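You operate a simulated robot arm through the tools that you are given. There is no shell and no other tool. Be economical: measure what you need, move in short steps, check, and stop when the job is done.

You run a simulated robot arm. Do the job below in one go: nothing can be reset, and whatever is moved stays where it is left.

Task
Share out the cups on the window side of the packing table. At the end: the 60 mm cup from the window side of the packing table is on top of the white test carton on the window side of the packing table; the 45 mm cup from the window side of the packing table is on top of the white carton (marked "CARDS") on the window side of the packing table; the 54 mm cup from the window side of the packing table is in the silver steel tray on the window side of the packing table; the white blue banded tube stands on top of the green peg; whatever was shut is shut again. Leave all else as you found it, and nothing knocked over.

Only the result counts: the job must be done as asked and must still hold three seconds after the hand-in. Knocking over, shifting, dropping, spilling or breaking anything else fails it.

Robot
A 7-joint arm with a two-finger gripper, fixed in place. Base frame: the origin is at the foot of the arm, x ahead of it, y to its left, z up; the work surface is at about z = 910. Lengths are in mm, angles in degrees, forces in N, time in s.
With the tool pointing down near the work surface it reaches from about 340 to 720 mm from the base axis. Its first joint turns from -66.0 to 66.0 degrees. Payload 2.45 kg.
The TCP is the grasp point between the finger pads, 26 mm short of the fingertips. In the tool frame z runs along the fingers and y along their closing line. The gripper opens to 96 mm. The gripper's body begins 69 mm behind the TCP.
Orientation is told as [roll, pitch, yaw] about the base's x, y, z axes, in that order, counted from this pose: with the fingers straight down and closing along the base's y, the tool's x points along the base's -x, its y along +y and its z along -z.

Tools
- The arm moves only by the tool send_rows. Its argument "steps" is a list of rows, each an object (a shift or turn left out is 0, a gripper value left out holds the last) with "rot": the turn, a rotation vector about the tool's x, y, z in degrees, a list of three; "translation": the shift along the tool's x, y, z in mm, a list of three; "hand": the closure, from 0 (fully open) to 1 (shut). In form: [{"rot": [wx, wy, wz], "translation": [dx, dy, dz], "hand": hand}, ...]. A call has 1 to 8 rows; each row shifts and turns the commanded pose from where the row before left it, along the tool's axes as they then stand. Rows are played at 5 a second. More than 50 mm and 8.6 degrees between two rows, or a gripper value outside its range, and nothing of the call is played. A pose out of reach is approached as far as the arm can. The call stops where the force on the tool passes 40 N (or 10 N more than at its start, if that is more) or the arm is blocked; 0.2 s more then pass. The fingers move at their own pace and stop on an object; they squeeze with about 38 N. The grip force told is the motor's: it shows also when the fingers shut on nothing. Time passes only in rows, and 0.2 s behind the last, so rows that do not move let the fingers close. It gives the time, the measured TCP pose, the force on the tool (base axes), the opening and the grip force at its end, in the units of the frame above (readings bear some noise), with the torque about the TCP (base axes, N m) and any sound that the robot's microphone picked up.
- Cameras (640 x 400 px; columns grow to the right, rows downward): "scene" is fixed at [172.4, -397.6, 1422.8]; the picture's right is [0.70, -0.71, 0.00], its down [-0.42, -0.41, -0.81] and it looks along [0.58, 0.57, -0.59] (base axes); focal length 291 px, centre (320, 200). "wrist" rides on the gripper at [82, 3, -98] in the tool frame; the picture's right is [-0.04, 1.00, 0.00], its down [-0.73, -0.03, -0.68] and it looks along [-0.68, -0.03, 0.73] (tool axes); focal length 256 px, centre (320, 200). There is no depth. A picture from a camera that has moved, and an enlarged one, comes with that camera's place and axes in the base frame and with its lens.
- camera(camera): a new picture of that camera. It takes no simulated time.
- enlarge(camera, box): a new picture of the part [left, top, right, bottom] of that camera's present view, enlarged. It takes no simulated time.
- job_done(): hands the job in; it is judged then, once.

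Work in short steps. Places have to be worked out from the pictures, the camera data and where the tool is seen: move nearer, look again, correct. Check each grasp and each placing, and mend what went wrong. Open the gripper and draw the arm clear of the work before you hand the job in, unless the task says otherwise; then end with one line.

The tools are called after "Call:" as a command line: name --argument value ..., lists and objects as JSON in quotes. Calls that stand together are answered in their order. send_rows: Moves the arm, as the interface text tells. Its arguments: {"type":"object","properties":{"steps":{"type":"array","items":{"type":"object","properties":{"rot":{"type":"array","items":{"type":"number"}},"translation":{"type":"array","items":{"type":"number"}},"hand":{"type":"number"}}}}},"required":["steps"]} The other tools are called the same way: camera (camera) takes a picture; enlarge (camera, box) takes an enlarged picture of a part of a camera's view; job_done () hands the job in.

At the start:

```text
time_s: 0.0
tool_pos: [402.2, 93.4, 1234.3]
ee_rot: [0.0, 0.0, -0.1]
wrist_force: [0.4, -0.7, 0.6]
moment: [-0.01, 0.02, 0.0]
width: 96.0
grip_force: 0.1
```

scene: 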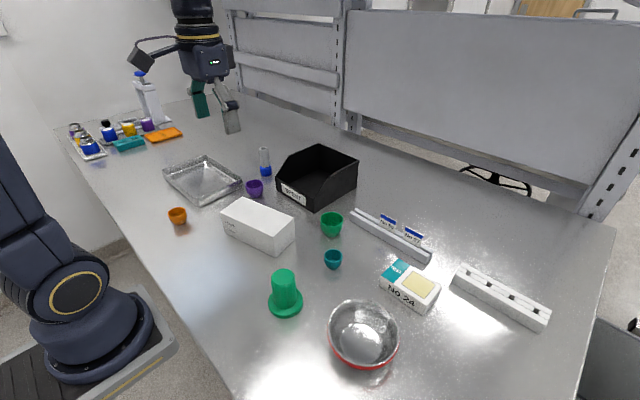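
wrist: 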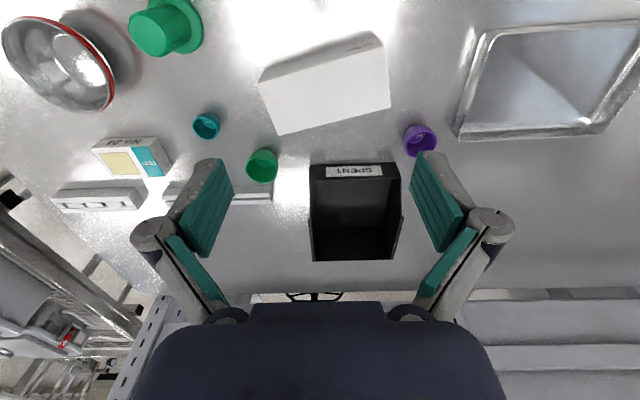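

I see orange, purple, green and teal cups, a white carton, a small "NO.24" carton, tray, bin, bowl, green peg, and a white/blue tube. I look closer at each.

Call:
enlarge --camera "scene" --box '[150, 130, 310, 230]'

Call:
enlarge --camera "scene" --box '[310, 190, 470, 290]'

Call:
enlarge --camera "scene" --box '[210, 180, 370, 330]'

Call:
enlarge --camera "scene" --box '[50, 70, 210, 170]'

Call:
enlarge --camera "wrist" --box '[80, 80, 280, 210]'

Call:
enlarge --camera "wrist" --box '[250, 20, 450, 150]'

```text
4.00 times, centred on (230, 180) of scene
camera zoom: at [172.4, -397.6, 1422.8], right [0.7, -0.71, 0.0], down [-0.42, -0.41, -0.81], along [0.58, 0.57, -0.59], focal length 1164 px, centre (680, 280)
```

zoom: 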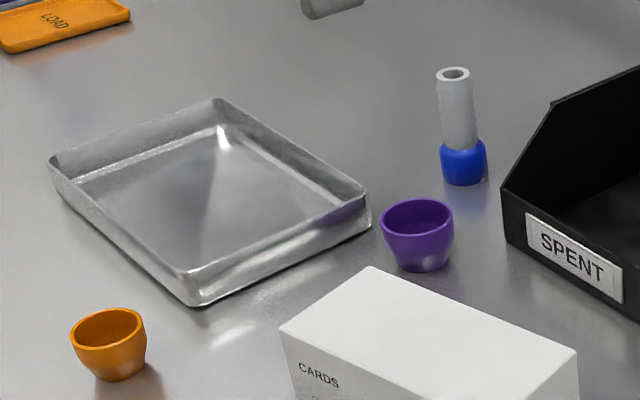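

```text
4.00 times, centred on (390, 240) of scene
camera zoom: at [172.4, -397.6, 1422.8], right [0.7, -0.71, 0.0], down [-0.42, -0.41, -0.81], along [0.58, 0.57, -0.59], focal length 1164 px, centre (40, 40)
```

zoom: 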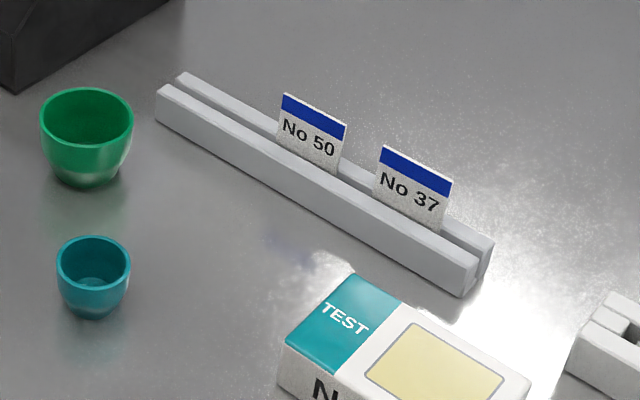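

```text
2.67 times, centred on (290, 255) of scene
camera zoom: at [172.4, -397.6, 1422.8], right [0.7, -0.71, 0.0], down [-0.42, -0.41, -0.81], along [0.58, 0.57, -0.59], focal length 776 px, centre (400, 53)
```

zoom: 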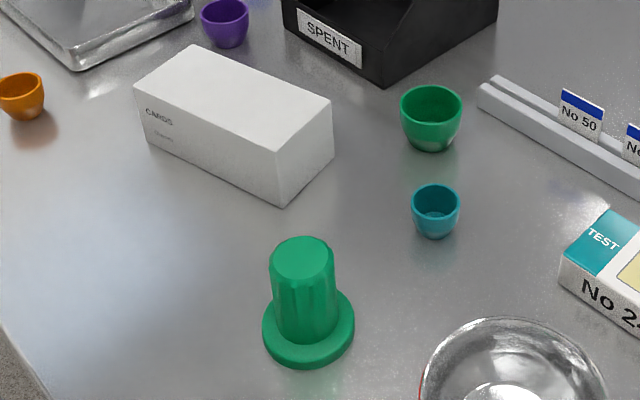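

```text
4.00 times, centred on (130, 120) of scene
camera zoom: at [172.4, -397.6, 1422.8], right [0.7, -0.71, 0.0], down [-0.42, -0.41, -0.81], along [0.58, 0.57, -0.59], focal length 1164 px, centre (1080, 520)
```

zoom: 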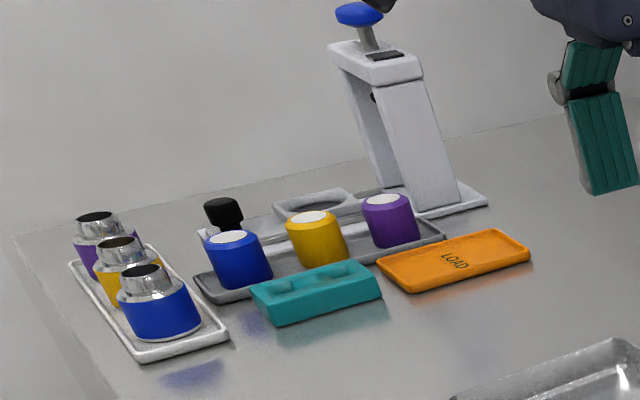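

```text
3.08 times, centred on (180, 145) of wrist
camera zoom: at [322.5, 98.0, 1332.4], right [0.04, 1.0, 0.0], down [0.73, -0.03, 0.68], along [0.68, -0.03, -0.73], focal length 788 px, centre (751, 369)
```

zoom: 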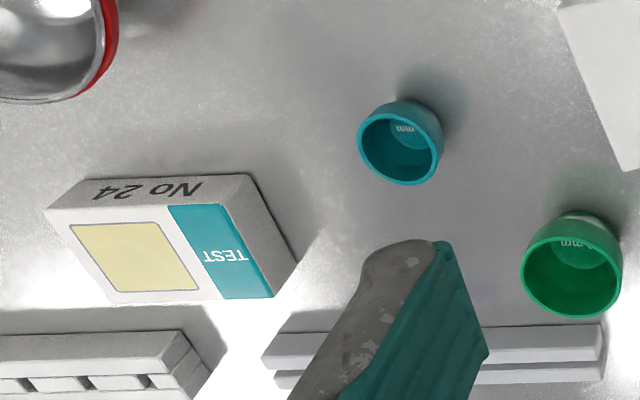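

```text
3.08 times, centred on (350, 85) of wrist
camera zoom: at [322.5, 98.0, 1332.4], right [0.04, 1.0, 0.0], down [0.73, -0.03, 0.68], along [0.68, -0.03, -0.73], focal length 788 px, centre (228, 554)
```

zoom: 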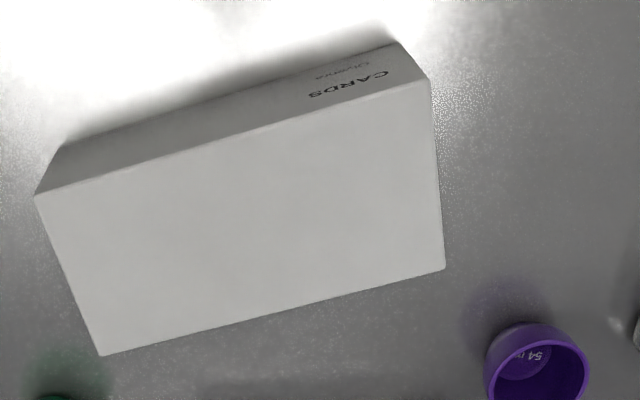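

Purple reads "54". I zoom further into the other cups' markings.

Call:
enlarge --camera "wrist" --box '[186, 106, 226, 142]'

Call:
enlarge --camera "wrist" --box '[240, 140, 285, 185]'

Call:
enlarge --camera "scene" --box '[160, 200, 200, 230]'

Call:
enlarge --camera "scene" --box '[320, 280, 480, 390]'

Call:
enlarge --camera "scene" --box '[260, 255, 320, 325]'

```text
11.11 times, centred on (206, 124) of wrist
camera zoom: at [322.5, 98.0, 1332.4], right [0.04, 1.0, 0.0], down [0.73, -0.03, 0.68], along [0.68, -0.03, -0.73], focal length 2844 px, centre (1587, 1044)
```

zoom: 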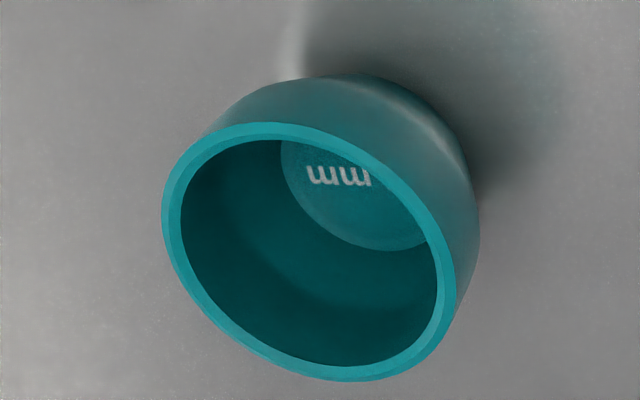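

```text
8.89 times, centred on (262, 162) of wrist
camera zoom: at [322.5, 98.0, 1332.4], right [0.04, 1.0, 0.0], down [0.73, -0.03, 0.68], along [0.68, -0.03, -0.73], focal length 2276 px, centre (831, 533)
```

zoom: 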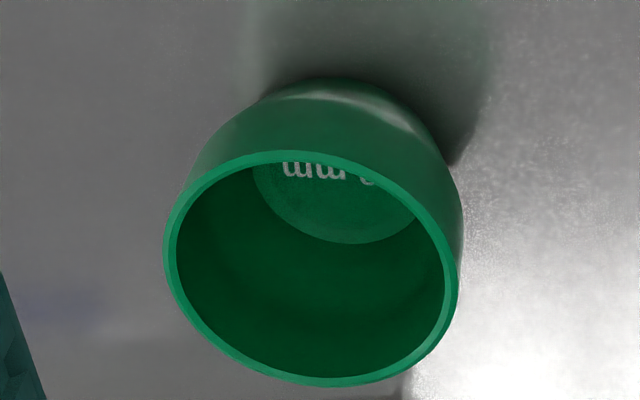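

```text
13.33 times, centred on (180, 215) of scene
camera zoom: at [172.4, -397.6, 1422.8], right [0.7, -0.71, 0.0], down [-0.42, -0.41, -0.81], along [0.58, 0.57, -0.59], focal length 3880 px, centre (2187, 0)
```

zoom: 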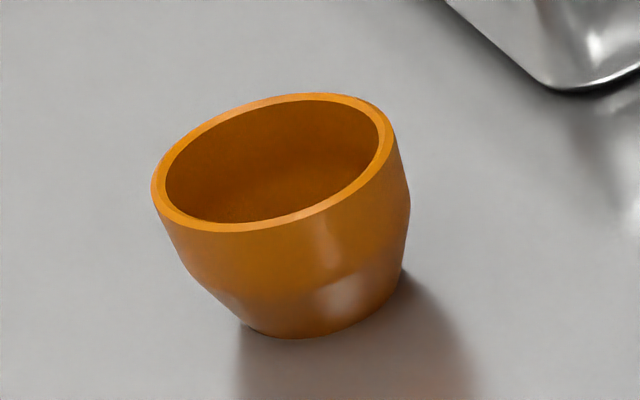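

```text
3.64 times, centred on (400, 335) of scene
camera zoom: at [172.4, -397.6, 1422.8], right [0.7, -0.71, 0.0], down [-0.42, -0.41, -0.81], along [0.58, 0.57, -0.59], focal length 1058 px, centre (29, -291)
```

zoom: 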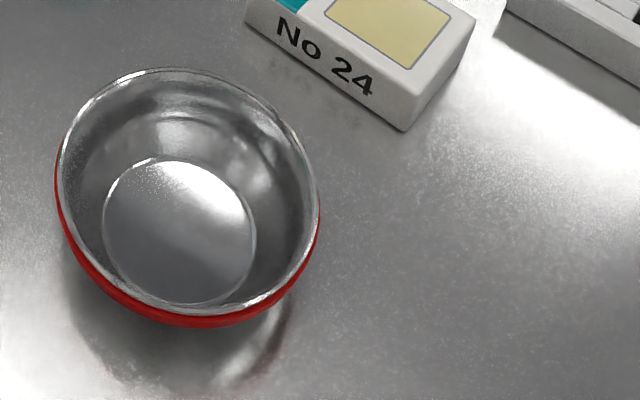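

```text
5.71 times, centred on (290, 290) of scene
camera zoom: at [172.4, -397.6, 1422.8], right [0.7, -0.71, 0.0], down [-0.42, -0.41, -0.81], along [0.58, 0.57, -0.59], focal length 1663 px, centre (491, -314)
```

zoom: 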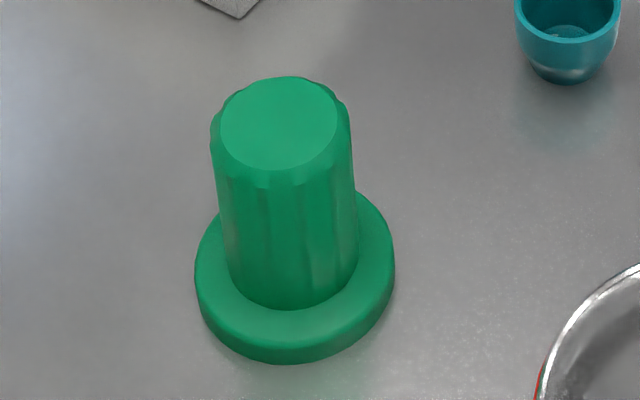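

Nothing readable yet besides purple. I move the wrist camera to look almost straight down into the teal and green cups.

Call:
send_rows --steps '[{"translation": [-30, -32, 0]}, {"translation": [-30, -32, 0]}, {"translation": [-30, -32, 0]}, {"translation": [-30, -32, 0]}, {"translation": [-30, -32, 0]}, {"translation": [-30, -32, 0]}]'

Call:
camera --camera "wrist"

```text
time_s: 1.4
tool_pos: [582.6, -95.1, 1234.4]
ee_rot: [-0.1, 0.0, 0.0]
wrist_force: [0.4, -1.2, -0.4]
moment: [0.01, 0.01, 0.0]
width: 95.5
grip_force: 0.0
```

```text
taken
camera wrist: at [501.0, -91.9, 1332.9], right [0.04, 1.0, 0.0], down [0.73, -0.03, 0.68], along [0.68, -0.03, -0.73], focal length 256 px, centre (320, 200)
```

wrist: 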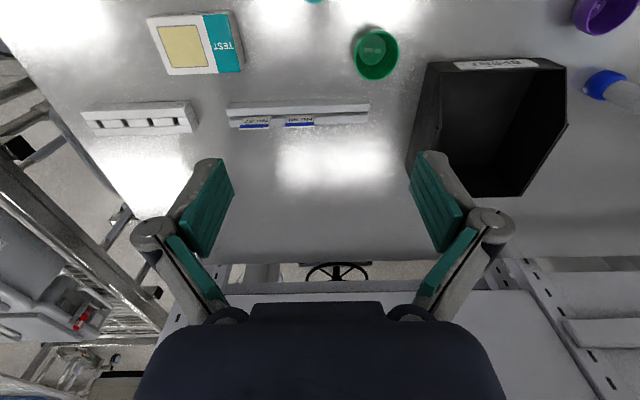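

Teal is just out of the top of the picture; I back off 60 mm.

Call:
send_rows --steps '[{"translation": [30, 0, 0]}, {"translation": [30, 0, 0]}]'

Call:
camera --camera "wrist"

Call:
enlarge --camera "wrist" --box '[280, 0, 440, 100]'

Call:
enlarge --camera "wrist" --box '[130, 30, 290, 130]'

```text
time_s: 2.0
tool_pos: [520.1, -97.3, 1232.8]
ee_rot: [0.0, 0.0, -0.1]
wrist_force: [0.5, 0.0, -0.3]
moment: [0.03, -0.02, 0.01]
width: 96.0
grip_force: 0.1
```

```text
taken
camera wrist: at [439.8, -93.3, 1332.0], right [0.04, 1.0, 0.0], down [0.73, -0.03, 0.68], along [0.68, -0.03, -0.73], focal length 256 px, centre (320, 200)
```

wrist: 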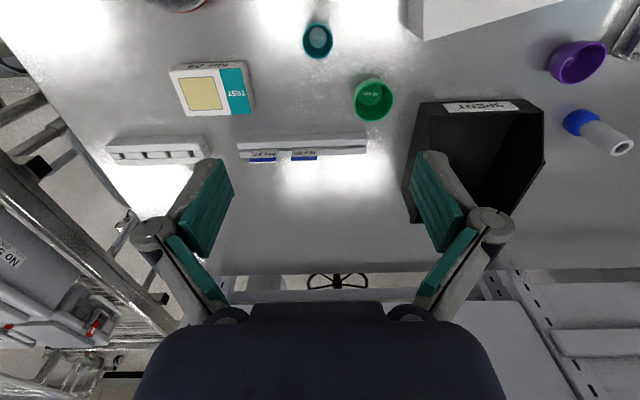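

```text
4.00 times, centred on (360, 50) of wrist
camera zoom: at [439.8, -93.3, 1332.0], right [0.04, 1.0, 0.0], down [0.73, -0.03, 0.68], along [0.68, -0.03, -0.73], focal length 1024 px, centre (160, 800)
```

zoom: 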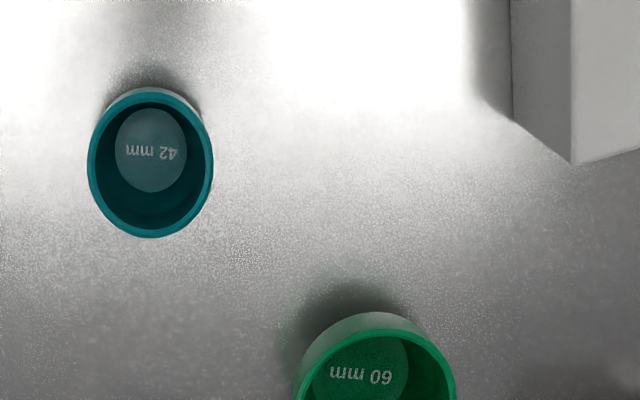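

```text
4.00 times, centred on (210, 80) of wrist
camera zoom: at [439.8, -93.3, 1332.0], right [0.04, 1.0, 0.0], down [0.73, -0.03, 0.68], along [0.68, -0.03, -0.73], focal length 1024 px, centre (760, 680)
```

zoom: 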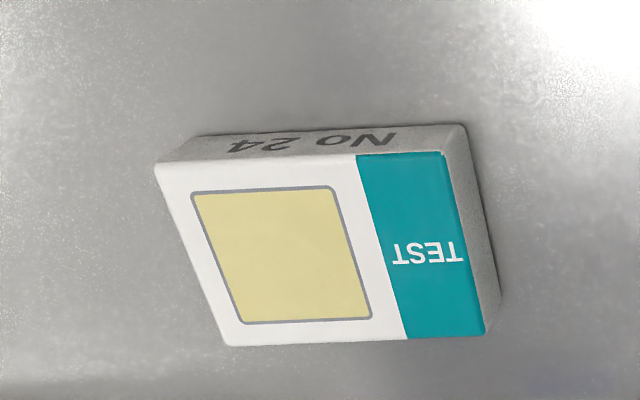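

Markings: teal is 42 mm (a decoy), green is 60 mm, purple 54 mm; orange still to be checked. Green cup judged at about (595,-21); I go above it and look.

Call:
send_rows --steps '[{"translation": [-19, 19, 35], "hand": 0.2}, {"translation": [-19, 19, 35]}, {"translation": [-19, 19, 35]}, {"translation": [-18, 19, 35]}, {"translation": [0, 0, 0]}]'

Call:
camera --camera "wrist"

Call:
camera --camera "scene"

```text
time_s: 3.2
tool_pos: [600.1, -17.5, 1094.9]
ee_rot: [0.1, 0.0, 0.0]
wrist_force: [-0.4, -0.3, 0.4]
moment: [0.0, -0.02, 0.01]
width: 76.9
grip_force: 0.0
```

```text
taken
camera wrist: at [519.4, -13.8, 1193.1], right [0.04, 1.0, 0.0], down [0.73, -0.03, 0.68], along [0.68, -0.03, -0.73], focal length 256 px, centre (320, 200)
```

wrist: 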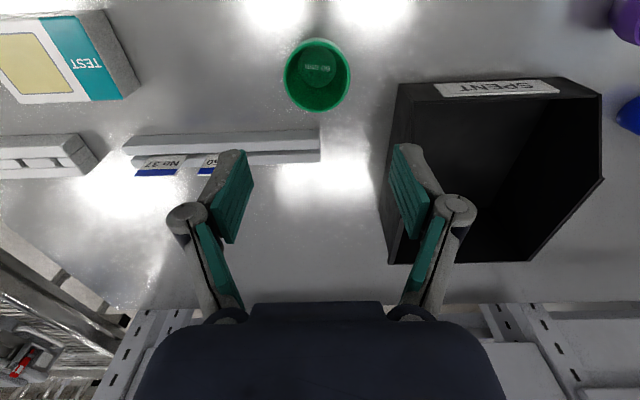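

```text
taken
```

scene: 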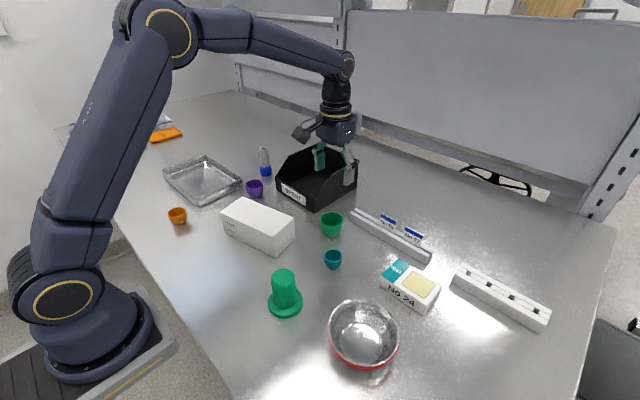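

Relative to the tool, the cup is about 4 mm nearer and 3 mm to the right; the bin corner is well clear. I descend in part and check.

Call:
send_rows --steps '[{"translation": [4, -3, 32]}, {"translation": [0, 0, 32]}, {"translation": [0, 0, 30]}]'

Call:
camera --camera "wrist"

Call:
enlarge --camera "scene" --box '[270, 150, 400, 260]'

```text
time_s: 4.0
tool_pos: [596.9, -24.7, 1001.2]
ee_rot: [-0.1, -0.1, 0.0]
wrist_force: [0.7, -0.6, -0.6]
moment: [-0.01, -0.01, 0.0]
width: 76.8
grip_force: 0.1
```

```text
taken
camera wrist: at [514.4, -20.1, 1099.5], right [0.04, 1.0, 0.0], down [0.73, -0.03, 0.68], along [0.68, -0.03, -0.73], focal length 256 px, centre (320, 200)
```

wrist: 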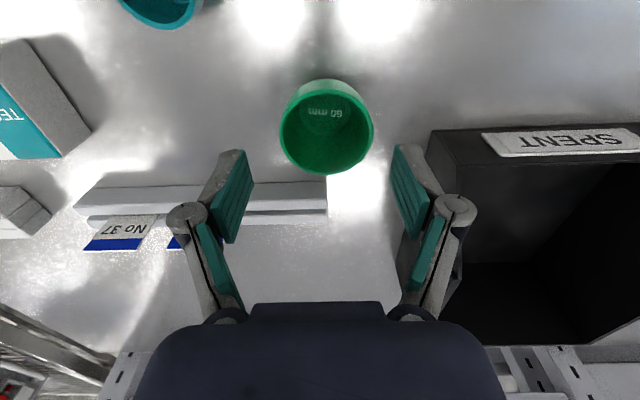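

```text
3.64 times, centred on (335, 205) of scene
camera zoom: at [172.4, -397.6, 1422.8], right [0.7, -0.71, 0.0], down [-0.42, -0.41, -0.81], along [0.58, 0.57, -0.59], focal length 1058 px, centre (266, 182)
```

zoom: 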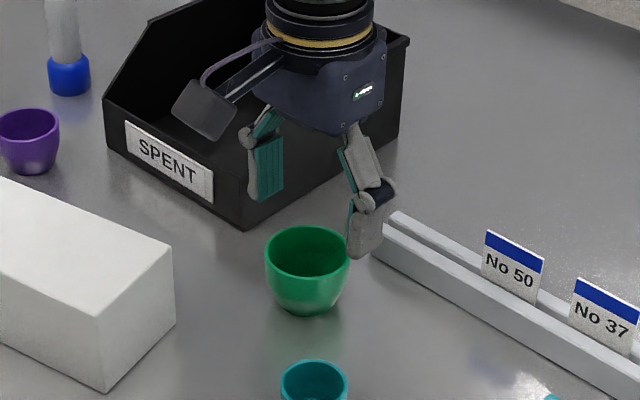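

Aligned. I descend to the grasp height and close.

Call:
send_rows --steps '[{"translation": [0, -1, 30]}, {"translation": [0, 0, 27]}, {"hand": 1}, {}, {}, {}]'

Call:
camera --camera "wrist"

```text
time_s: 5.4
tool_pos: [595.6, -26.4, 943.5]
ee_rot: [0.1, 0.0, 0.1]
wrist_force: [0.5, 0.0, -0.3]
moment: [0.01, 0.02, 0.0]
width: 56.5
grip_force: 38.1
```

```text
taken
camera wrist: at [515.3, -22.5, 1043.3], right [0.04, 1.0, 0.0], down [0.73, -0.03, 0.68], along [0.68, -0.03, -0.73], focal length 256 px, centre (320, 200)
```

wrist: 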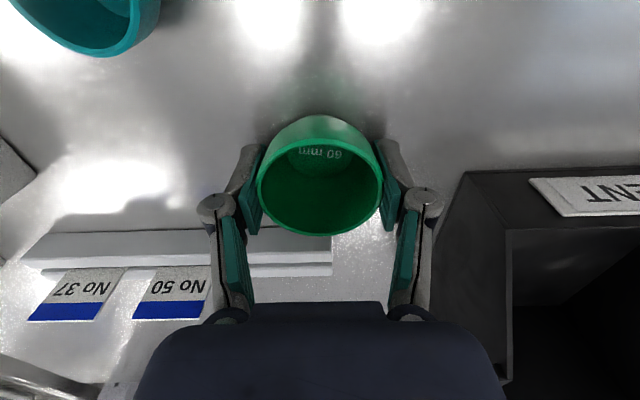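

Gripped (56.5 mm). I lift and carry toward the test carton, judged centred about (576,-261).

Call:
send_rows --steps '[{"translation": [0, 0, -40]}, {"translation": [0, 0, -40]}, {"translation": [0, 0, -40]}, {"translation": [4, -47, 0]}, {"translation": [4, -47, 0]}, {"translation": [4, -47, 0]}, {"translation": [4, -47, 0]}, {}]'

Call:
camera --camera "wrist"

Call:
enlarge --camera "scene" --box '[340, 180, 500, 330]'

```text
time_s: 7.2
tool_pos: [579.0, -216.1, 1064.7]
ee_rot: [0.1, 0.0, 0.0]
wrist_force: [0.3, 1.3, -1.1]
moment: [-0.01, 0.04, 0.01]
width: 56.6
grip_force: 37.7
```

```text
taken
camera wrist: at [498.5, -211.6, 1163.6], right [0.04, 1.0, 0.0], down [0.73, -0.03, 0.68], along [0.68, -0.03, -0.73], focal length 256 px, centre (320, 200)
```

wrist: 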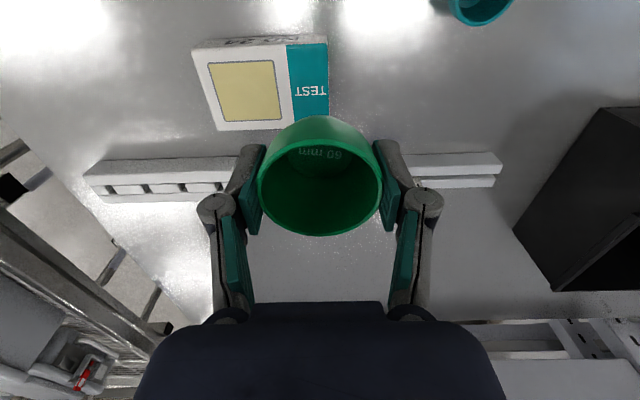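

```text
2.67 times, centred on (420, 255) of scene
camera zoom: at [172.4, -397.7, 1422.8], right [0.7, -0.71, 0.0], down [-0.42, -0.41, -0.81], along [0.58, 0.57, -0.59], focal length 776 px, centre (53, 53)
```

zoom: 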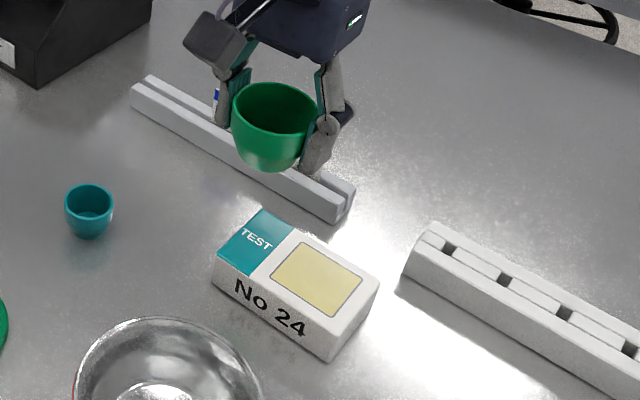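

Carton top centre judged 5 mm nearer and 45 mm to the right of the tool. I move over it and lower to just above.

Call:
send_rows --steps '[{"translation": [5, -45, 0]}, {"translation": [0, 0, 35]}, {"translation": [0, 0, 35]}, {}]'

Call:
enlarge --camera "scene" --box '[360, 220, 460, 320]'

Call:
camera --camera "wrist"

```text
time_s: 8.2
tool_pos: [575.3, -260.2, 991.9]
ee_rot: [0.1, 0.0, 0.1]
wrist_force: [-0.5, -0.6, -1.0]
moment: [0.01, -0.01, 0.0]
width: 56.5
grip_force: 37.9
```

```text
4.00 times, centred on (410, 270) of scene
camera zoom: at [172.4, -397.6, 1422.8], right [0.7, -0.71, 0.0], down [-0.42, -0.41, -0.81], along [0.58, 0.57, -0.59], focal length 1164 px, centre (-40, -80)
```

zoom: 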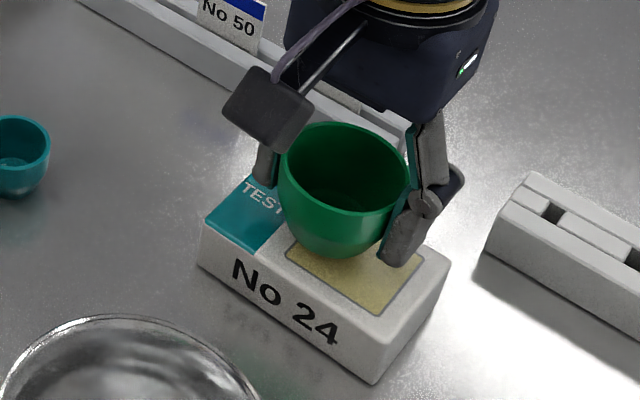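

```text
taken
camera wrist: at [493.6, -256.6, 1090.7], right [0.04, 1.0, 0.0], down [0.73, -0.03, 0.68], along [0.68, -0.03, -0.73], focal length 256 px, centre (320, 200)
```

wrist: 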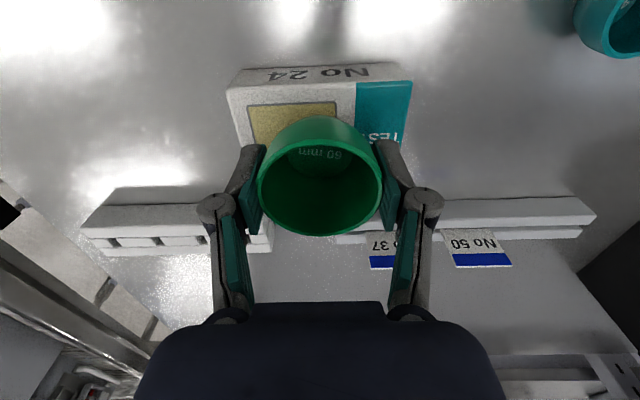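

Centred over the carton. I lower gently, with checks on force.

Call:
send_rows --steps '[{"translation": [0, 0, 8]}, {"translation": [0, 0, 4]}, {"translation": [0, 0, 2]}, {}]'

Call:
enlarge --camera "scene" --box '[360, 220, 460, 320]'

```text
time_s: 9.2
tool_pos: [574.0, -258.2, 980.4]
ee_rot: [0.0, -0.2, 0.0]
wrist_force: [-4.7, 2.8, 21.1]
moment: [0.15, 0.24, 0.0]
width: 56.3
grip_force: 38.1
```

```text
4.00 times, centred on (410, 270) of scene
camera zoom: at [171.9, -397.4, 1423.0], right [0.7, -0.71, 0.0], down [-0.42, -0.41, -0.81], along [0.58, 0.57, -0.59], focal length 1164 px, centre (-40, -80)
```

zoom: 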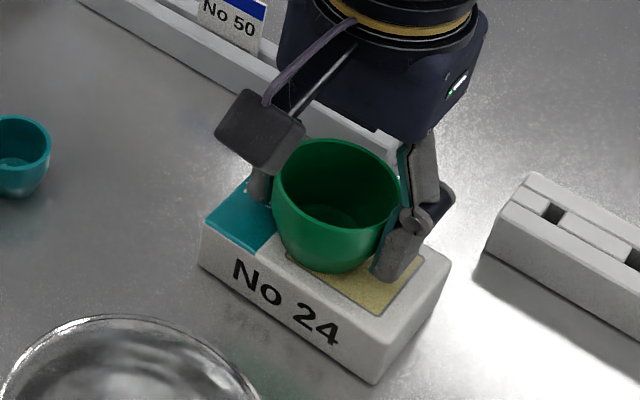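

Contact (21 N). I ease up 1 mm, release and withdraw straight up.

Call:
send_rows --steps '[{"translation": [0, 0, -1]}, {"hand": 0.2}, {}, {}, {"translation": [0, 0, -30]}, {"translation": [0, 0, -40]}, {"translation": [0, 0, -40]}]'

Call:
enlarge --camera "scene" --box '[320, 180, 480, 330]'

Call:
camera --camera "wrist"

```text
time_s: 10.8
tool_pos: [571.4, -257.9, 1092.7]
ee_rot: [0.0, 0.0, 0.0]
wrist_force: [0.7, 0.7, -0.1]
moment: [-0.01, -0.03, 0.01]
width: 76.8
grip_force: 0.0
```

```text
2.67 times, centred on (400, 255) of scene
camera zoom: at [172.4, -397.6, 1422.8], right [0.7, -0.71, 0.0], down [-0.42, -0.41, -0.81], along [0.58, 0.57, -0.59], focal length 776 px, centre (107, 53)
```

zoom: 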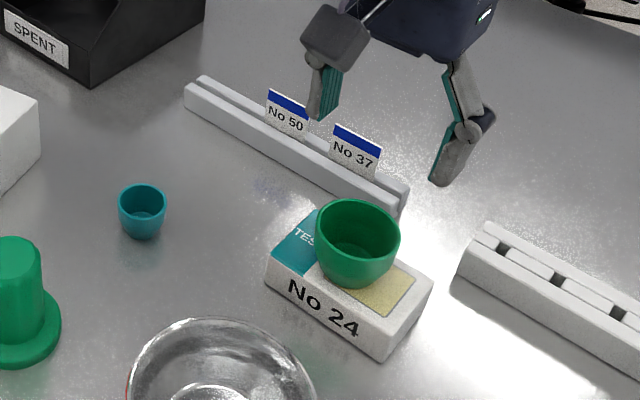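

```text
taken
camera wrist: at [490.8, -253.8, 1190.5], right [0.04, 1.0, 0.0], down [0.73, -0.03, 0.68], along [0.68, -0.03, -0.73], focal length 256 px, centre (320, 200)
```

wrist: 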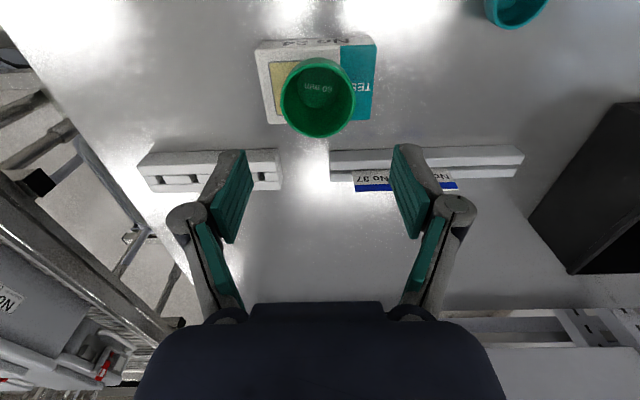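

The 60 mm cup stands on the test carton. Now I travel high toward the purple cup (≈(560,264)).

Call:
send_rows --steps '[{"translation": [0, 35, -35]}, {"translation": [0, 40, -25]}, {"translation": [0, 49, 0]}, {"translation": [0, 49, 0]}, {"translation": [0, 49, 0]}, {"translation": [0, 49, 0]}, {"translation": [0, 49, 0]}, {"translation": [0, 49, 0]}]'

Call:
send_rows --steps '[{"translation": [0, 49, 0]}, {"translation": [0, 49, 0]}, {"translation": [0, 40, 0]}, {}]'

Call:
camera --camera "wrist"

```text
time_s: 12.6
tool_pos: [572.8, 112.8, 1152.5]
ee_rot: [-0.1, 0.0, -0.1]
wrist_force: [0.0, -0.2, -0.7]
moment: [-0.02, 0.0, -0.04]
width: 76.8
grip_force: 0.1
```

```text
time_s: 13.6
tool_pos: [573.2, 248.5, 1150.3]
ee_rot: [0.0, 0.0, 0.0]
wrist_force: [0.1, -0.4, -0.2]
moment: [0.03, -0.04, 0.01]
width: 76.9
grip_force: 0.0
```

```text
taken
camera wrist: at [491.2, 251.9, 1249.0], right [0.04, 1.0, 0.0], down [0.73, -0.03, 0.68], along [0.68, -0.03, -0.73], focal length 256 px, centre (320, 200)
```

wrist: 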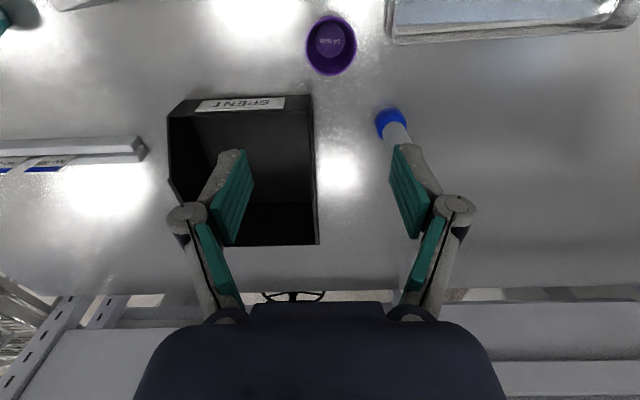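

Purple cup judged at (556,258); bin and tray walls clear fingers opened to about 70 mm. I descend in part.

Call:
send_rows --steps '[{"translation": [16, 11, 0], "hand": 0.26}, {"translation": [0, 0, 45]}, {"translation": [0, 0, 45]}, {"translation": [0, 0, 45]}, {}]'

Call:
camera --camera "wrist"

Call:
enlarge --camera "scene" --box '[150, 110, 310, 230]'

```text
time_s: 14.8
tool_pos: [557.1, 259.3, 1010.5]
ee_rot: [0.0, 0.0, 0.1]
wrist_force: [-0.4, -0.2, 0.3]
moment: [0.0, 0.01, 0.0]
width: 71.0
grip_force: 0.1
```

```text
taken
camera wrist: at [475.9, 262.7, 1109.4], right [0.04, 1.0, 0.0], down [0.73, -0.03, 0.68], along [0.68, -0.03, -0.73], focal length 256 px, centre (320, 200)
```

wrist: 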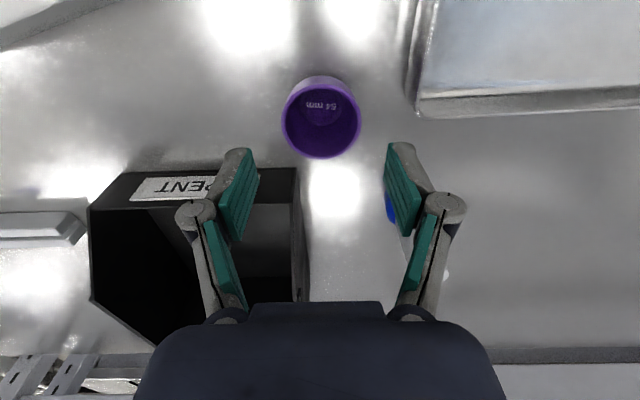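

```text
3.33 times, centred on (230, 170) of scene
camera zoom: at [172.4, -397.6, 1422.8], right [0.7, -0.71, 0.0], down [-0.42, -0.41, -0.81], along [0.58, 0.57, -0.59], focal length 970 px, centre (620, 300)
```

zoom: 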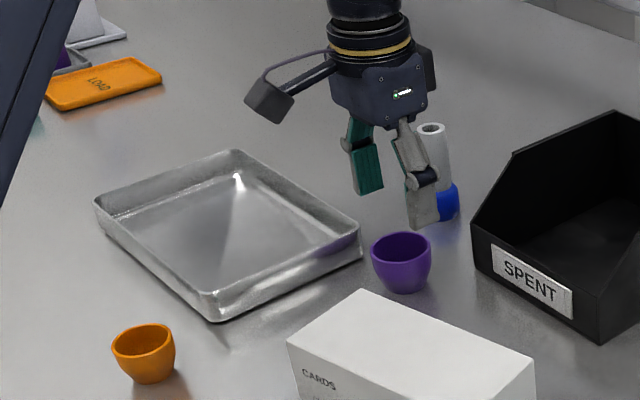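

Well aligned; descend to z≈941 and close.

Call:
send_rows --steps '[{"translation": [-1, -1, 40]}, {"translation": [0, 0, 34]}, {"hand": 1}, {}, {}, {}]'

Call:
camera --camera "wrist"

```text
time_s: 16.2
tool_pos: [557.5, 258.6, 939.2]
ee_rot: [0.0, -0.1, 0.0]
wrist_force: [0.8, -0.1, 0.3]
moment: [0.02, -0.01, 0.06]
width: 50.9
grip_force: 38.1
```

```text
taken
camera wrist: at [477.5, 262.0, 1037.5], right [0.04, 1.0, 0.0], down [0.73, -0.03, 0.68], along [0.68, -0.03, -0.73], focal length 256 px, centre (320, 200)
```

wrist: 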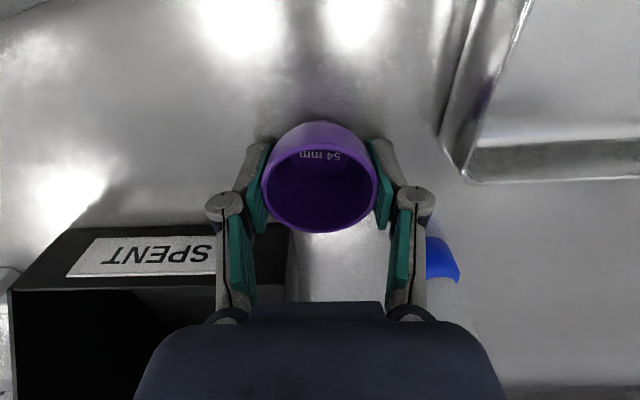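

Gripped (50.9 mm). Lift, then carry over the tray, aiming at (478,400).

Call:
send_rows --steps '[{"translation": [0, 0, -40]}, {"translation": [0, 0, -40]}, {"translation": [0, 0, -20]}, {"translation": [20, 36, 0]}, {"translation": [20, 36, 0]}, {"translation": [20, 36, 0]}, {"translation": [19, 35, 0]}, {}]'

Call:
camera --camera "wrist"

Call:
enlarge --camera "scene" --box '[130, 90, 290, 230]'

```text
time_s: 18.0
tool_pos: [478.6, 401.3, 1040.4]
ee_rot: [0.0, 0.0, 0.0]
wrist_force: [-0.3, 0.0, -0.6]
moment: [0.02, -0.03, 0.01]
width: 50.6
grip_force: 37.7
```

```text
taken
camera wrist: at [397.7, 406.2, 1139.7], right [0.04, 1.0, 0.0], down [0.73, -0.03, 0.68], along [0.68, -0.03, -0.73], focal length 256 px, centre (320, 200)
```

wrist: 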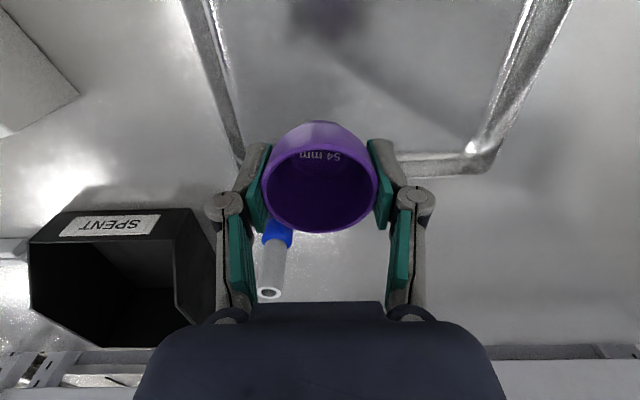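

```text
2.86 times, centred on (210, 160) of scene
camera zoom: at [172.4, -397.6, 1422.8], right [0.7, -0.71, 0.0], down [-0.42, -0.41, -0.81], along [0.58, 0.57, -0.59], focal length 831 px, centre (634, 314)
```

zoom: 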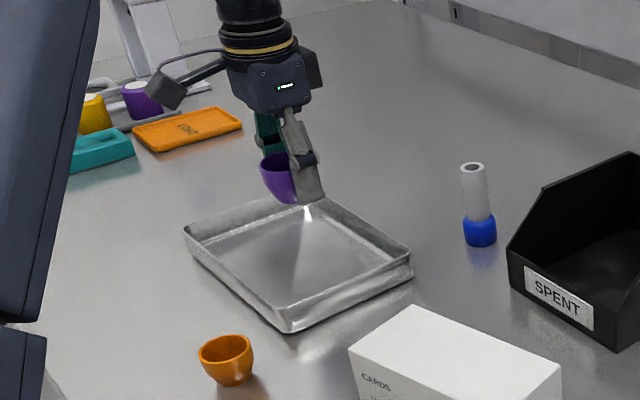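

Tray floor well around the cup (walls about 80 mm off). Lower to just above the floor, then step to contact.

Call:
send_rows --steps '[{"translation": [0, 0, 40]}, {"translation": [0, 0, 40]}, {"translation": [0, 0, 10]}, {"translation": [0, 0, 3]}, {"translation": [0, 0, 2]}, {}]'

Call:
enlarge --camera "scene" --box '[150, 130, 270, 220]'

```text
time_s: 19.4
tool_pos: [479.5, 401.8, 945.5]
ee_rot: [0.0, 0.0, 0.0]
wrist_force: [-0.4, 0.1, -0.4]
moment: [-0.01, -0.02, 0.03]
width: 50.6
grip_force: 38.4
```

```text
4.44 times, centred on (210, 175) of scene
camera zoom: at [172.4, -397.6, 1422.8], right [0.7, -0.71, 0.0], down [-0.42, -0.41, -0.81], along [0.58, 0.57, -0.59], focal length 1293 px, centre (809, 311)
```

zoom: 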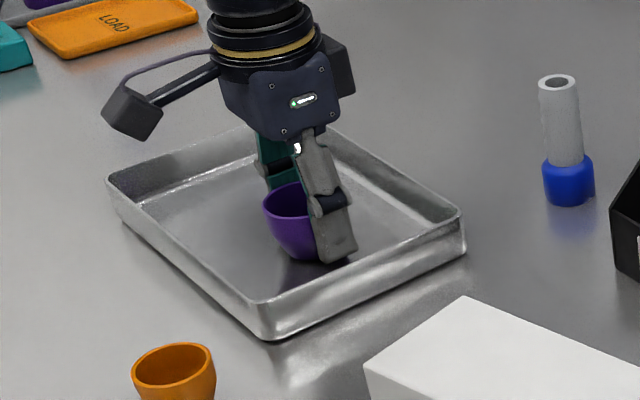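

No contact yet; two more small steps.

Call:
send_rows --steps '[{"translation": [0, 0, 1.5]}, {}]'

Call:
send_rows --steps '[{"translation": [0, 0, 1]}, {}]'

```text
time_s: 20.0
tool_pos: [479.1, 401.4, 944.7]
ee_rot: [0.0, 0.0, 0.1]
wrist_force: [1.1, -0.4, -0.8]
moment: [0.0, -0.01, 0.01]
width: 50.5
grip_force: 38.2
```

```text
time_s: 20.6
tool_pos: [479.2, 403.0, 942.7]
ee_rot: [-0.1, -0.1, 0.0]
wrist_force: [-0.1, 0.3, 0.9]
moment: [-0.06, 0.03, -0.01]
width: 50.9
grip_force: 38.4
```

Just touching. Release and rise.

Call:
send_rows --steps '[{"translation": [0, 0, 0.5]}, {"hand": 0.2}, {}, {}, {"translation": [0, 0, -40]}, {"translation": [0, 0, -40]}, {"translation": [0, 0, -40]}]'

Call:
camera --camera "wrist"

Call:
enlarge --camera "scene" --box '[150, 130, 310, 230]'

```text
time_s: 22.2
tool_pos: [476.0, 402.5, 1063.1]
ee_rot: [0.1, 0.0, 0.0]
wrist_force: [-0.1, 0.3, 0.4]
moment: [0.01, -0.02, 0.0]
width: 76.9
grip_force: 0.1
```

```text
taken
camera wrist: at [395.8, 405.9, 1160.5], right [0.04, 1.0, 0.0], down [0.73, -0.03, 0.68], along [0.68, -0.03, -0.73], focal length 256 px, centre (320, 200)
```

wrist: 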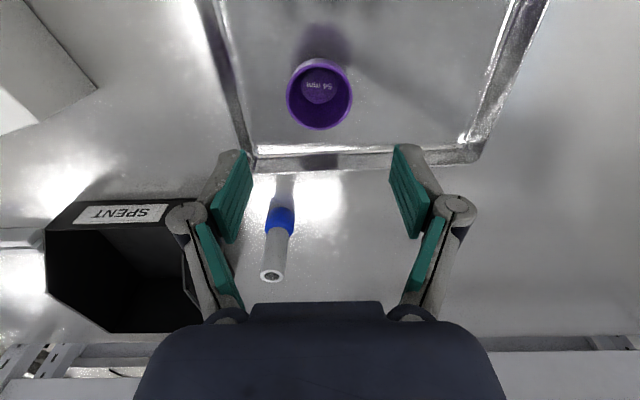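

```text
4.00 times, centred on (230, 180) of scene
camera zoom: at [172.4, -397.6, 1422.8], right [0.7, -0.71, 0.0], down [-0.42, -0.41, -0.81], along [0.58, 0.57, -0.59], focal length 1164 px, centre (680, 280)
```

zoom: 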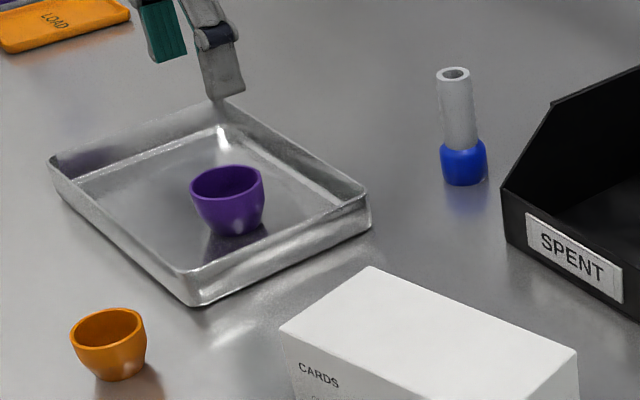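

The 54 mm cup stands in the tray. Now over the orange cup to read its marking.

Call:
send_rows --steps '[{"translation": [0, 0, -40]}, {"translation": [31, -34, 0]}, {"translation": [31, -33, 0]}, {"translation": [31, -33, 0]}, {}]'

Call:
camera --camera "wrist"

```text
time_s: 23.4
tool_pos: [390.0, 301.8, 1103.5]
ee_rot: [0.1, 0.0, 0.0]
wrist_force: [0.7, 0.0, -0.8]
moment: [-0.02, -0.02, 0.01]
width: 76.8
grip_force: 0.0
```

```text
taken
camera wrist: at [308.1, 305.9, 1201.3], right [0.04, 1.0, 0.0], down [0.73, -0.03, 0.68], along [0.68, -0.03, -0.73], focal length 256 px, centre (320, 200)
```

wrist: 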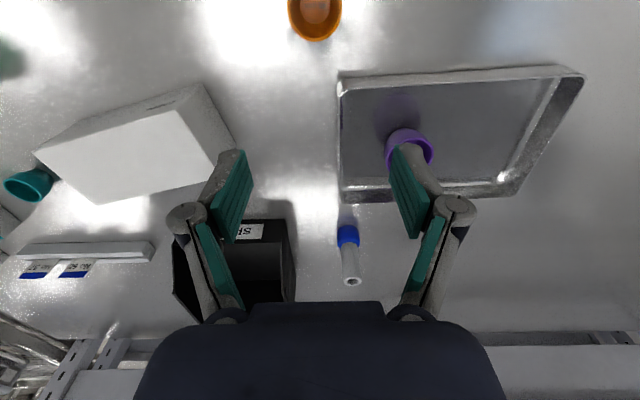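

Call:
enlarge --camera "wrist" --box '[280, 0, 350, 45]'

```text
8.89 times, centred on (315, 22) of wrist
camera zoom: at [308.1, 305.9, 1201.3], right [0.04, 1.0, 0.0], down [0.73, -0.03, 0.68], along [0.68, -0.03, -0.73], focal length 2276 px, centre (364, 1778)
```

zoom: 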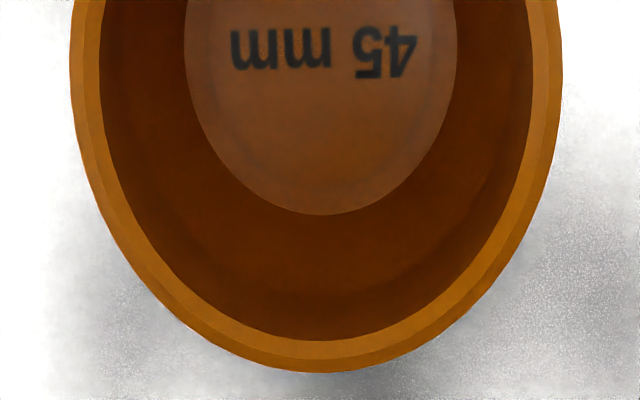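

It reads 45 mm. Cup judged at (334,299); I move above and descend in part.

Call:
send_rows --steps '[{"translation": [49, -1, 0], "hand": 0.3}, {"translation": [2, 0, 45]}, {"translation": [0, 0, 45]}, {}]'

Call:
camera --camera "wrist"

```text
time_s: 24.4
tool_pos: [337.6, 302.2, 1014.6]
ee_rot: [0.0, 0.0, 0.0]
wrist_force: [-0.3, 0.2, 0.4]
moment: [0.02, 0.0, -0.04]
width: 67.0
grip_force: 0.0
```

```text
taken
camera wrist: at [256.3, 305.7, 1113.4], right [0.04, 1.0, 0.0], down [0.73, -0.03, 0.68], along [0.68, -0.03, -0.73], focal length 256 px, centre (320, 200)
```

wrist: 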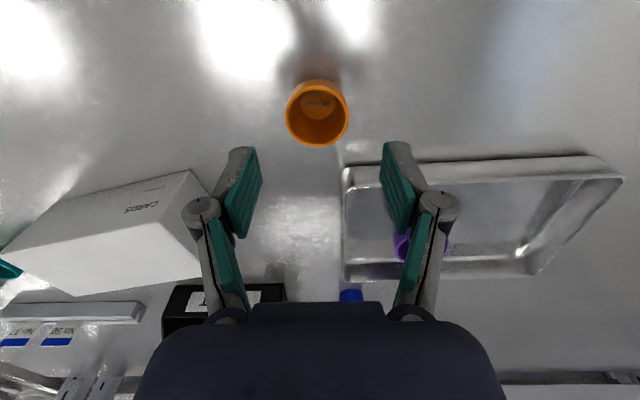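

Aligned within 2 mm. Descend and grip.

Call:
send_rows --steps '[{"translation": [1, -2, 40]}, {"translation": [0, 0, 34]}, {"hand": 1}, {}, {}, {}]'

Call:
camera --camera "wrist"

```text
time_s: 25.8
tool_pos: [337.1, 297.3, 940.9]
ee_rot: [0.0, -0.1, 0.0]
wrist_force: [-0.3, 0.0, -0.1]
moment: [-0.03, 0.01, -0.01]
width: 42.1
grip_force: 37.9
```

```text
taken
camera wrist: at [256.4, 301.2, 1038.7], right [0.04, 1.0, 0.0], down [0.73, -0.03, 0.68], along [0.68, -0.03, -0.73], focal length 256 px, centre (320, 200)
```

wrist: 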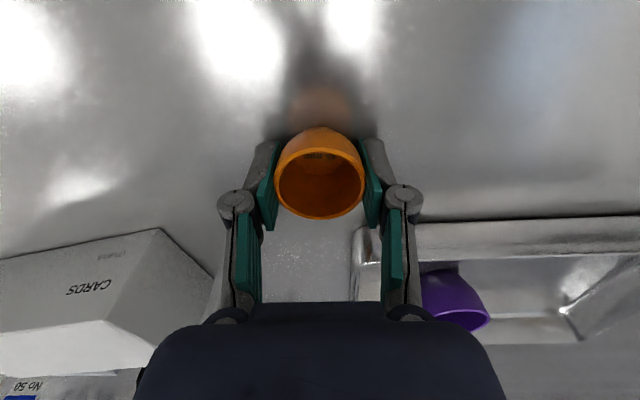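

Gripped (42 mm). Lift and carry toward the CARDS carton, judged centred near (458,101).

Call:
send_rows --steps '[{"translation": [0, 0, -45]}, {"translation": [0, 0, -45]}, {"translation": [0, 0, -45]}, {"translation": [-24, -39, 0]}, {"translation": [-24, -39, 0]}, {"translation": [-24, -39, 0]}, {"translation": [-24, -39, 0]}, {}]'

Call:
camera --camera "wrist"

Call:
enlarge --camera "scene" --box '[180, 130, 340, 270]'

```text
time_s: 27.6
tool_pos: [428.3, 141.2, 1075.8]
ee_rot: [0.0, -0.1, 0.0]
wrist_force: [0.1, -0.4, 0.3]
moment: [0.01, -0.02, 0.04]
width: 42.0
grip_force: 37.6
```

```text
taken
camera wrist: at [347.6, 143.2, 1173.4], right [0.04, 1.0, 0.0], down [0.73, -0.03, 0.68], along [0.68, -0.03, -0.73], focal length 256 px, centre (320, 200)
```

wrist: 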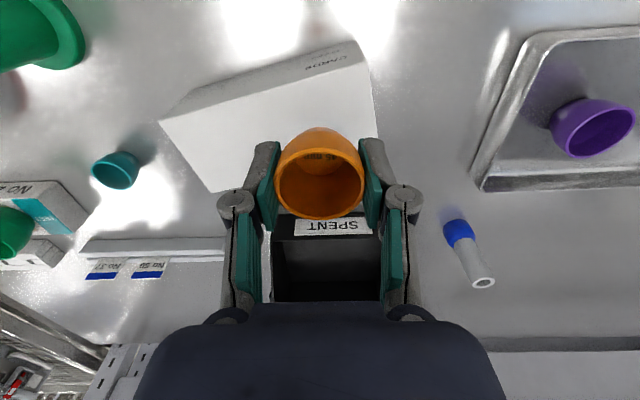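

```text
2.86 times, centred on (260, 200) of scene
camera zoom: at [172.4, -397.6, 1422.8], right [0.7, -0.71, 0.0], down [-0.42, -0.41, -0.81], along [0.58, 0.57, -0.59], focal length 831 px, centre (491, 200)
```

zoom: 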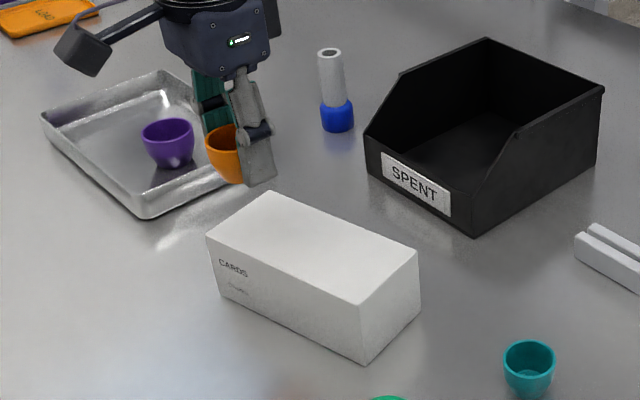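

Carton top centre is 26 mm ahead and 34 mm to the right of the tool; top about z=968. Move over and lower.

Call:
send_rows --steps '[{"translation": [-26, -34, 0]}, {"translation": [0, 0, 35]}, {"translation": [0, 0, 29]}, {}]'

Call:
camera --camera "wrist"

Call:
enlarge --camera "scene" --box '[200, 170, 320, 270]'

```text
time_s: 28.6
tool_pos: [454.4, 106.8, 1012.2]
ee_rot: [-0.1, 0.0, 0.0]
wrist_force: [0.5, 1.0, -0.5]
moment: [0.03, 0.01, -0.01]
width: 41.8
grip_force: 38.0
```

```text
taken
camera wrist: at [373.6, 109.8, 1110.5], right [0.04, 1.0, 0.0], down [0.73, -0.03, 0.68], along [0.68, -0.03, -0.73], focal length 256 px, centre (320, 200)
```

wrist: 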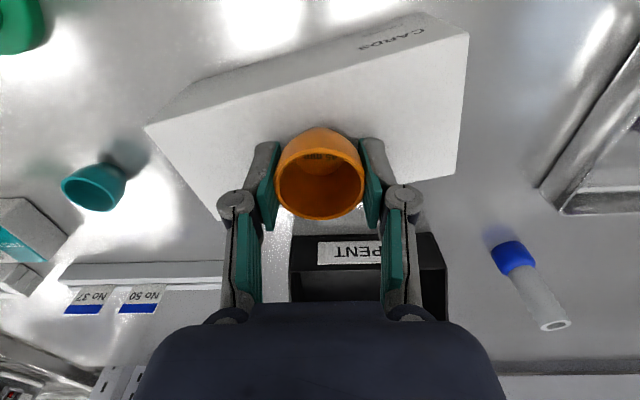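

```text
4.00 times, centred on (260, 220) of scene
camera zoom: at [172.4, -397.6, 1422.8], right [0.7, -0.71, 0.0], down [-0.42, -0.41, -0.81], along [0.58, 0.57, -0.59], focal length 1164 px, centre (560, 120)
```

zoom: 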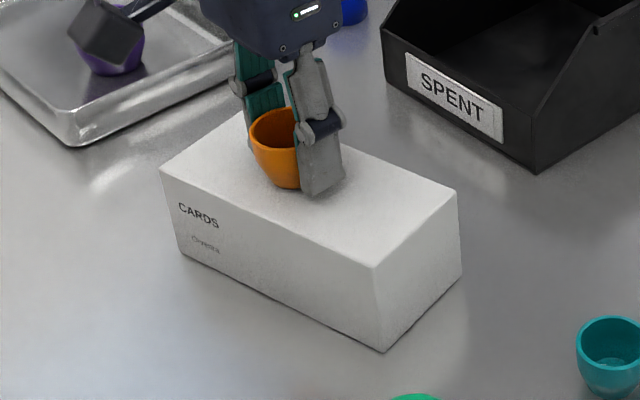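

Well within the top face. Lower gently.

Call:
send_rows --steps '[{"translation": [-3, 0, 5]}, {"translation": [0, 0, 2]}, {"translation": [0, 0, 1]}, {}]'

Call:
enlarge --camera "scene" --box '[200, 170, 320, 270]'

```text
time_s: 29.6
tool_pos: [459.3, 108.3, 1005.6]
ee_rot: [0.1, -0.1, 0.0]
wrist_force: [-1.0, -0.5, 34.0]
moment: [0.6, 0.05, -0.03]
width: 44.2
grip_force: 38.5
```

```text
4.00 times, centred on (260, 220) of scene
camera zoom: at [171.8, -397.8, 1422.9], right [0.7, -0.71, 0.0], down [-0.42, -0.41, -0.81], along [0.58, 0.57, -0.59], focal length 1164 px, centre (560, 120)
```

zoom: 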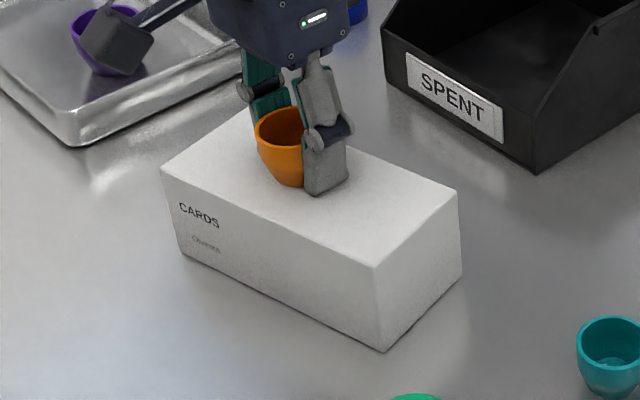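

Firm contact (34 N), a bit too much, and the cup slid slightly in the fingers. I ease up 2 mm and check.

Call:
send_rows --steps '[{"translation": [0, 0, -2]}, {}]'

```text
time_s: 30.2
tool_pos: [459.2, 107.9, 1004.5]
ee_rot: [0.0, -0.1, 0.0]
wrist_force: [2.5, 0.3, 22.0]
moment: [0.34, -0.14, -0.08]
width: 43.9
grip_force: 37.9
```

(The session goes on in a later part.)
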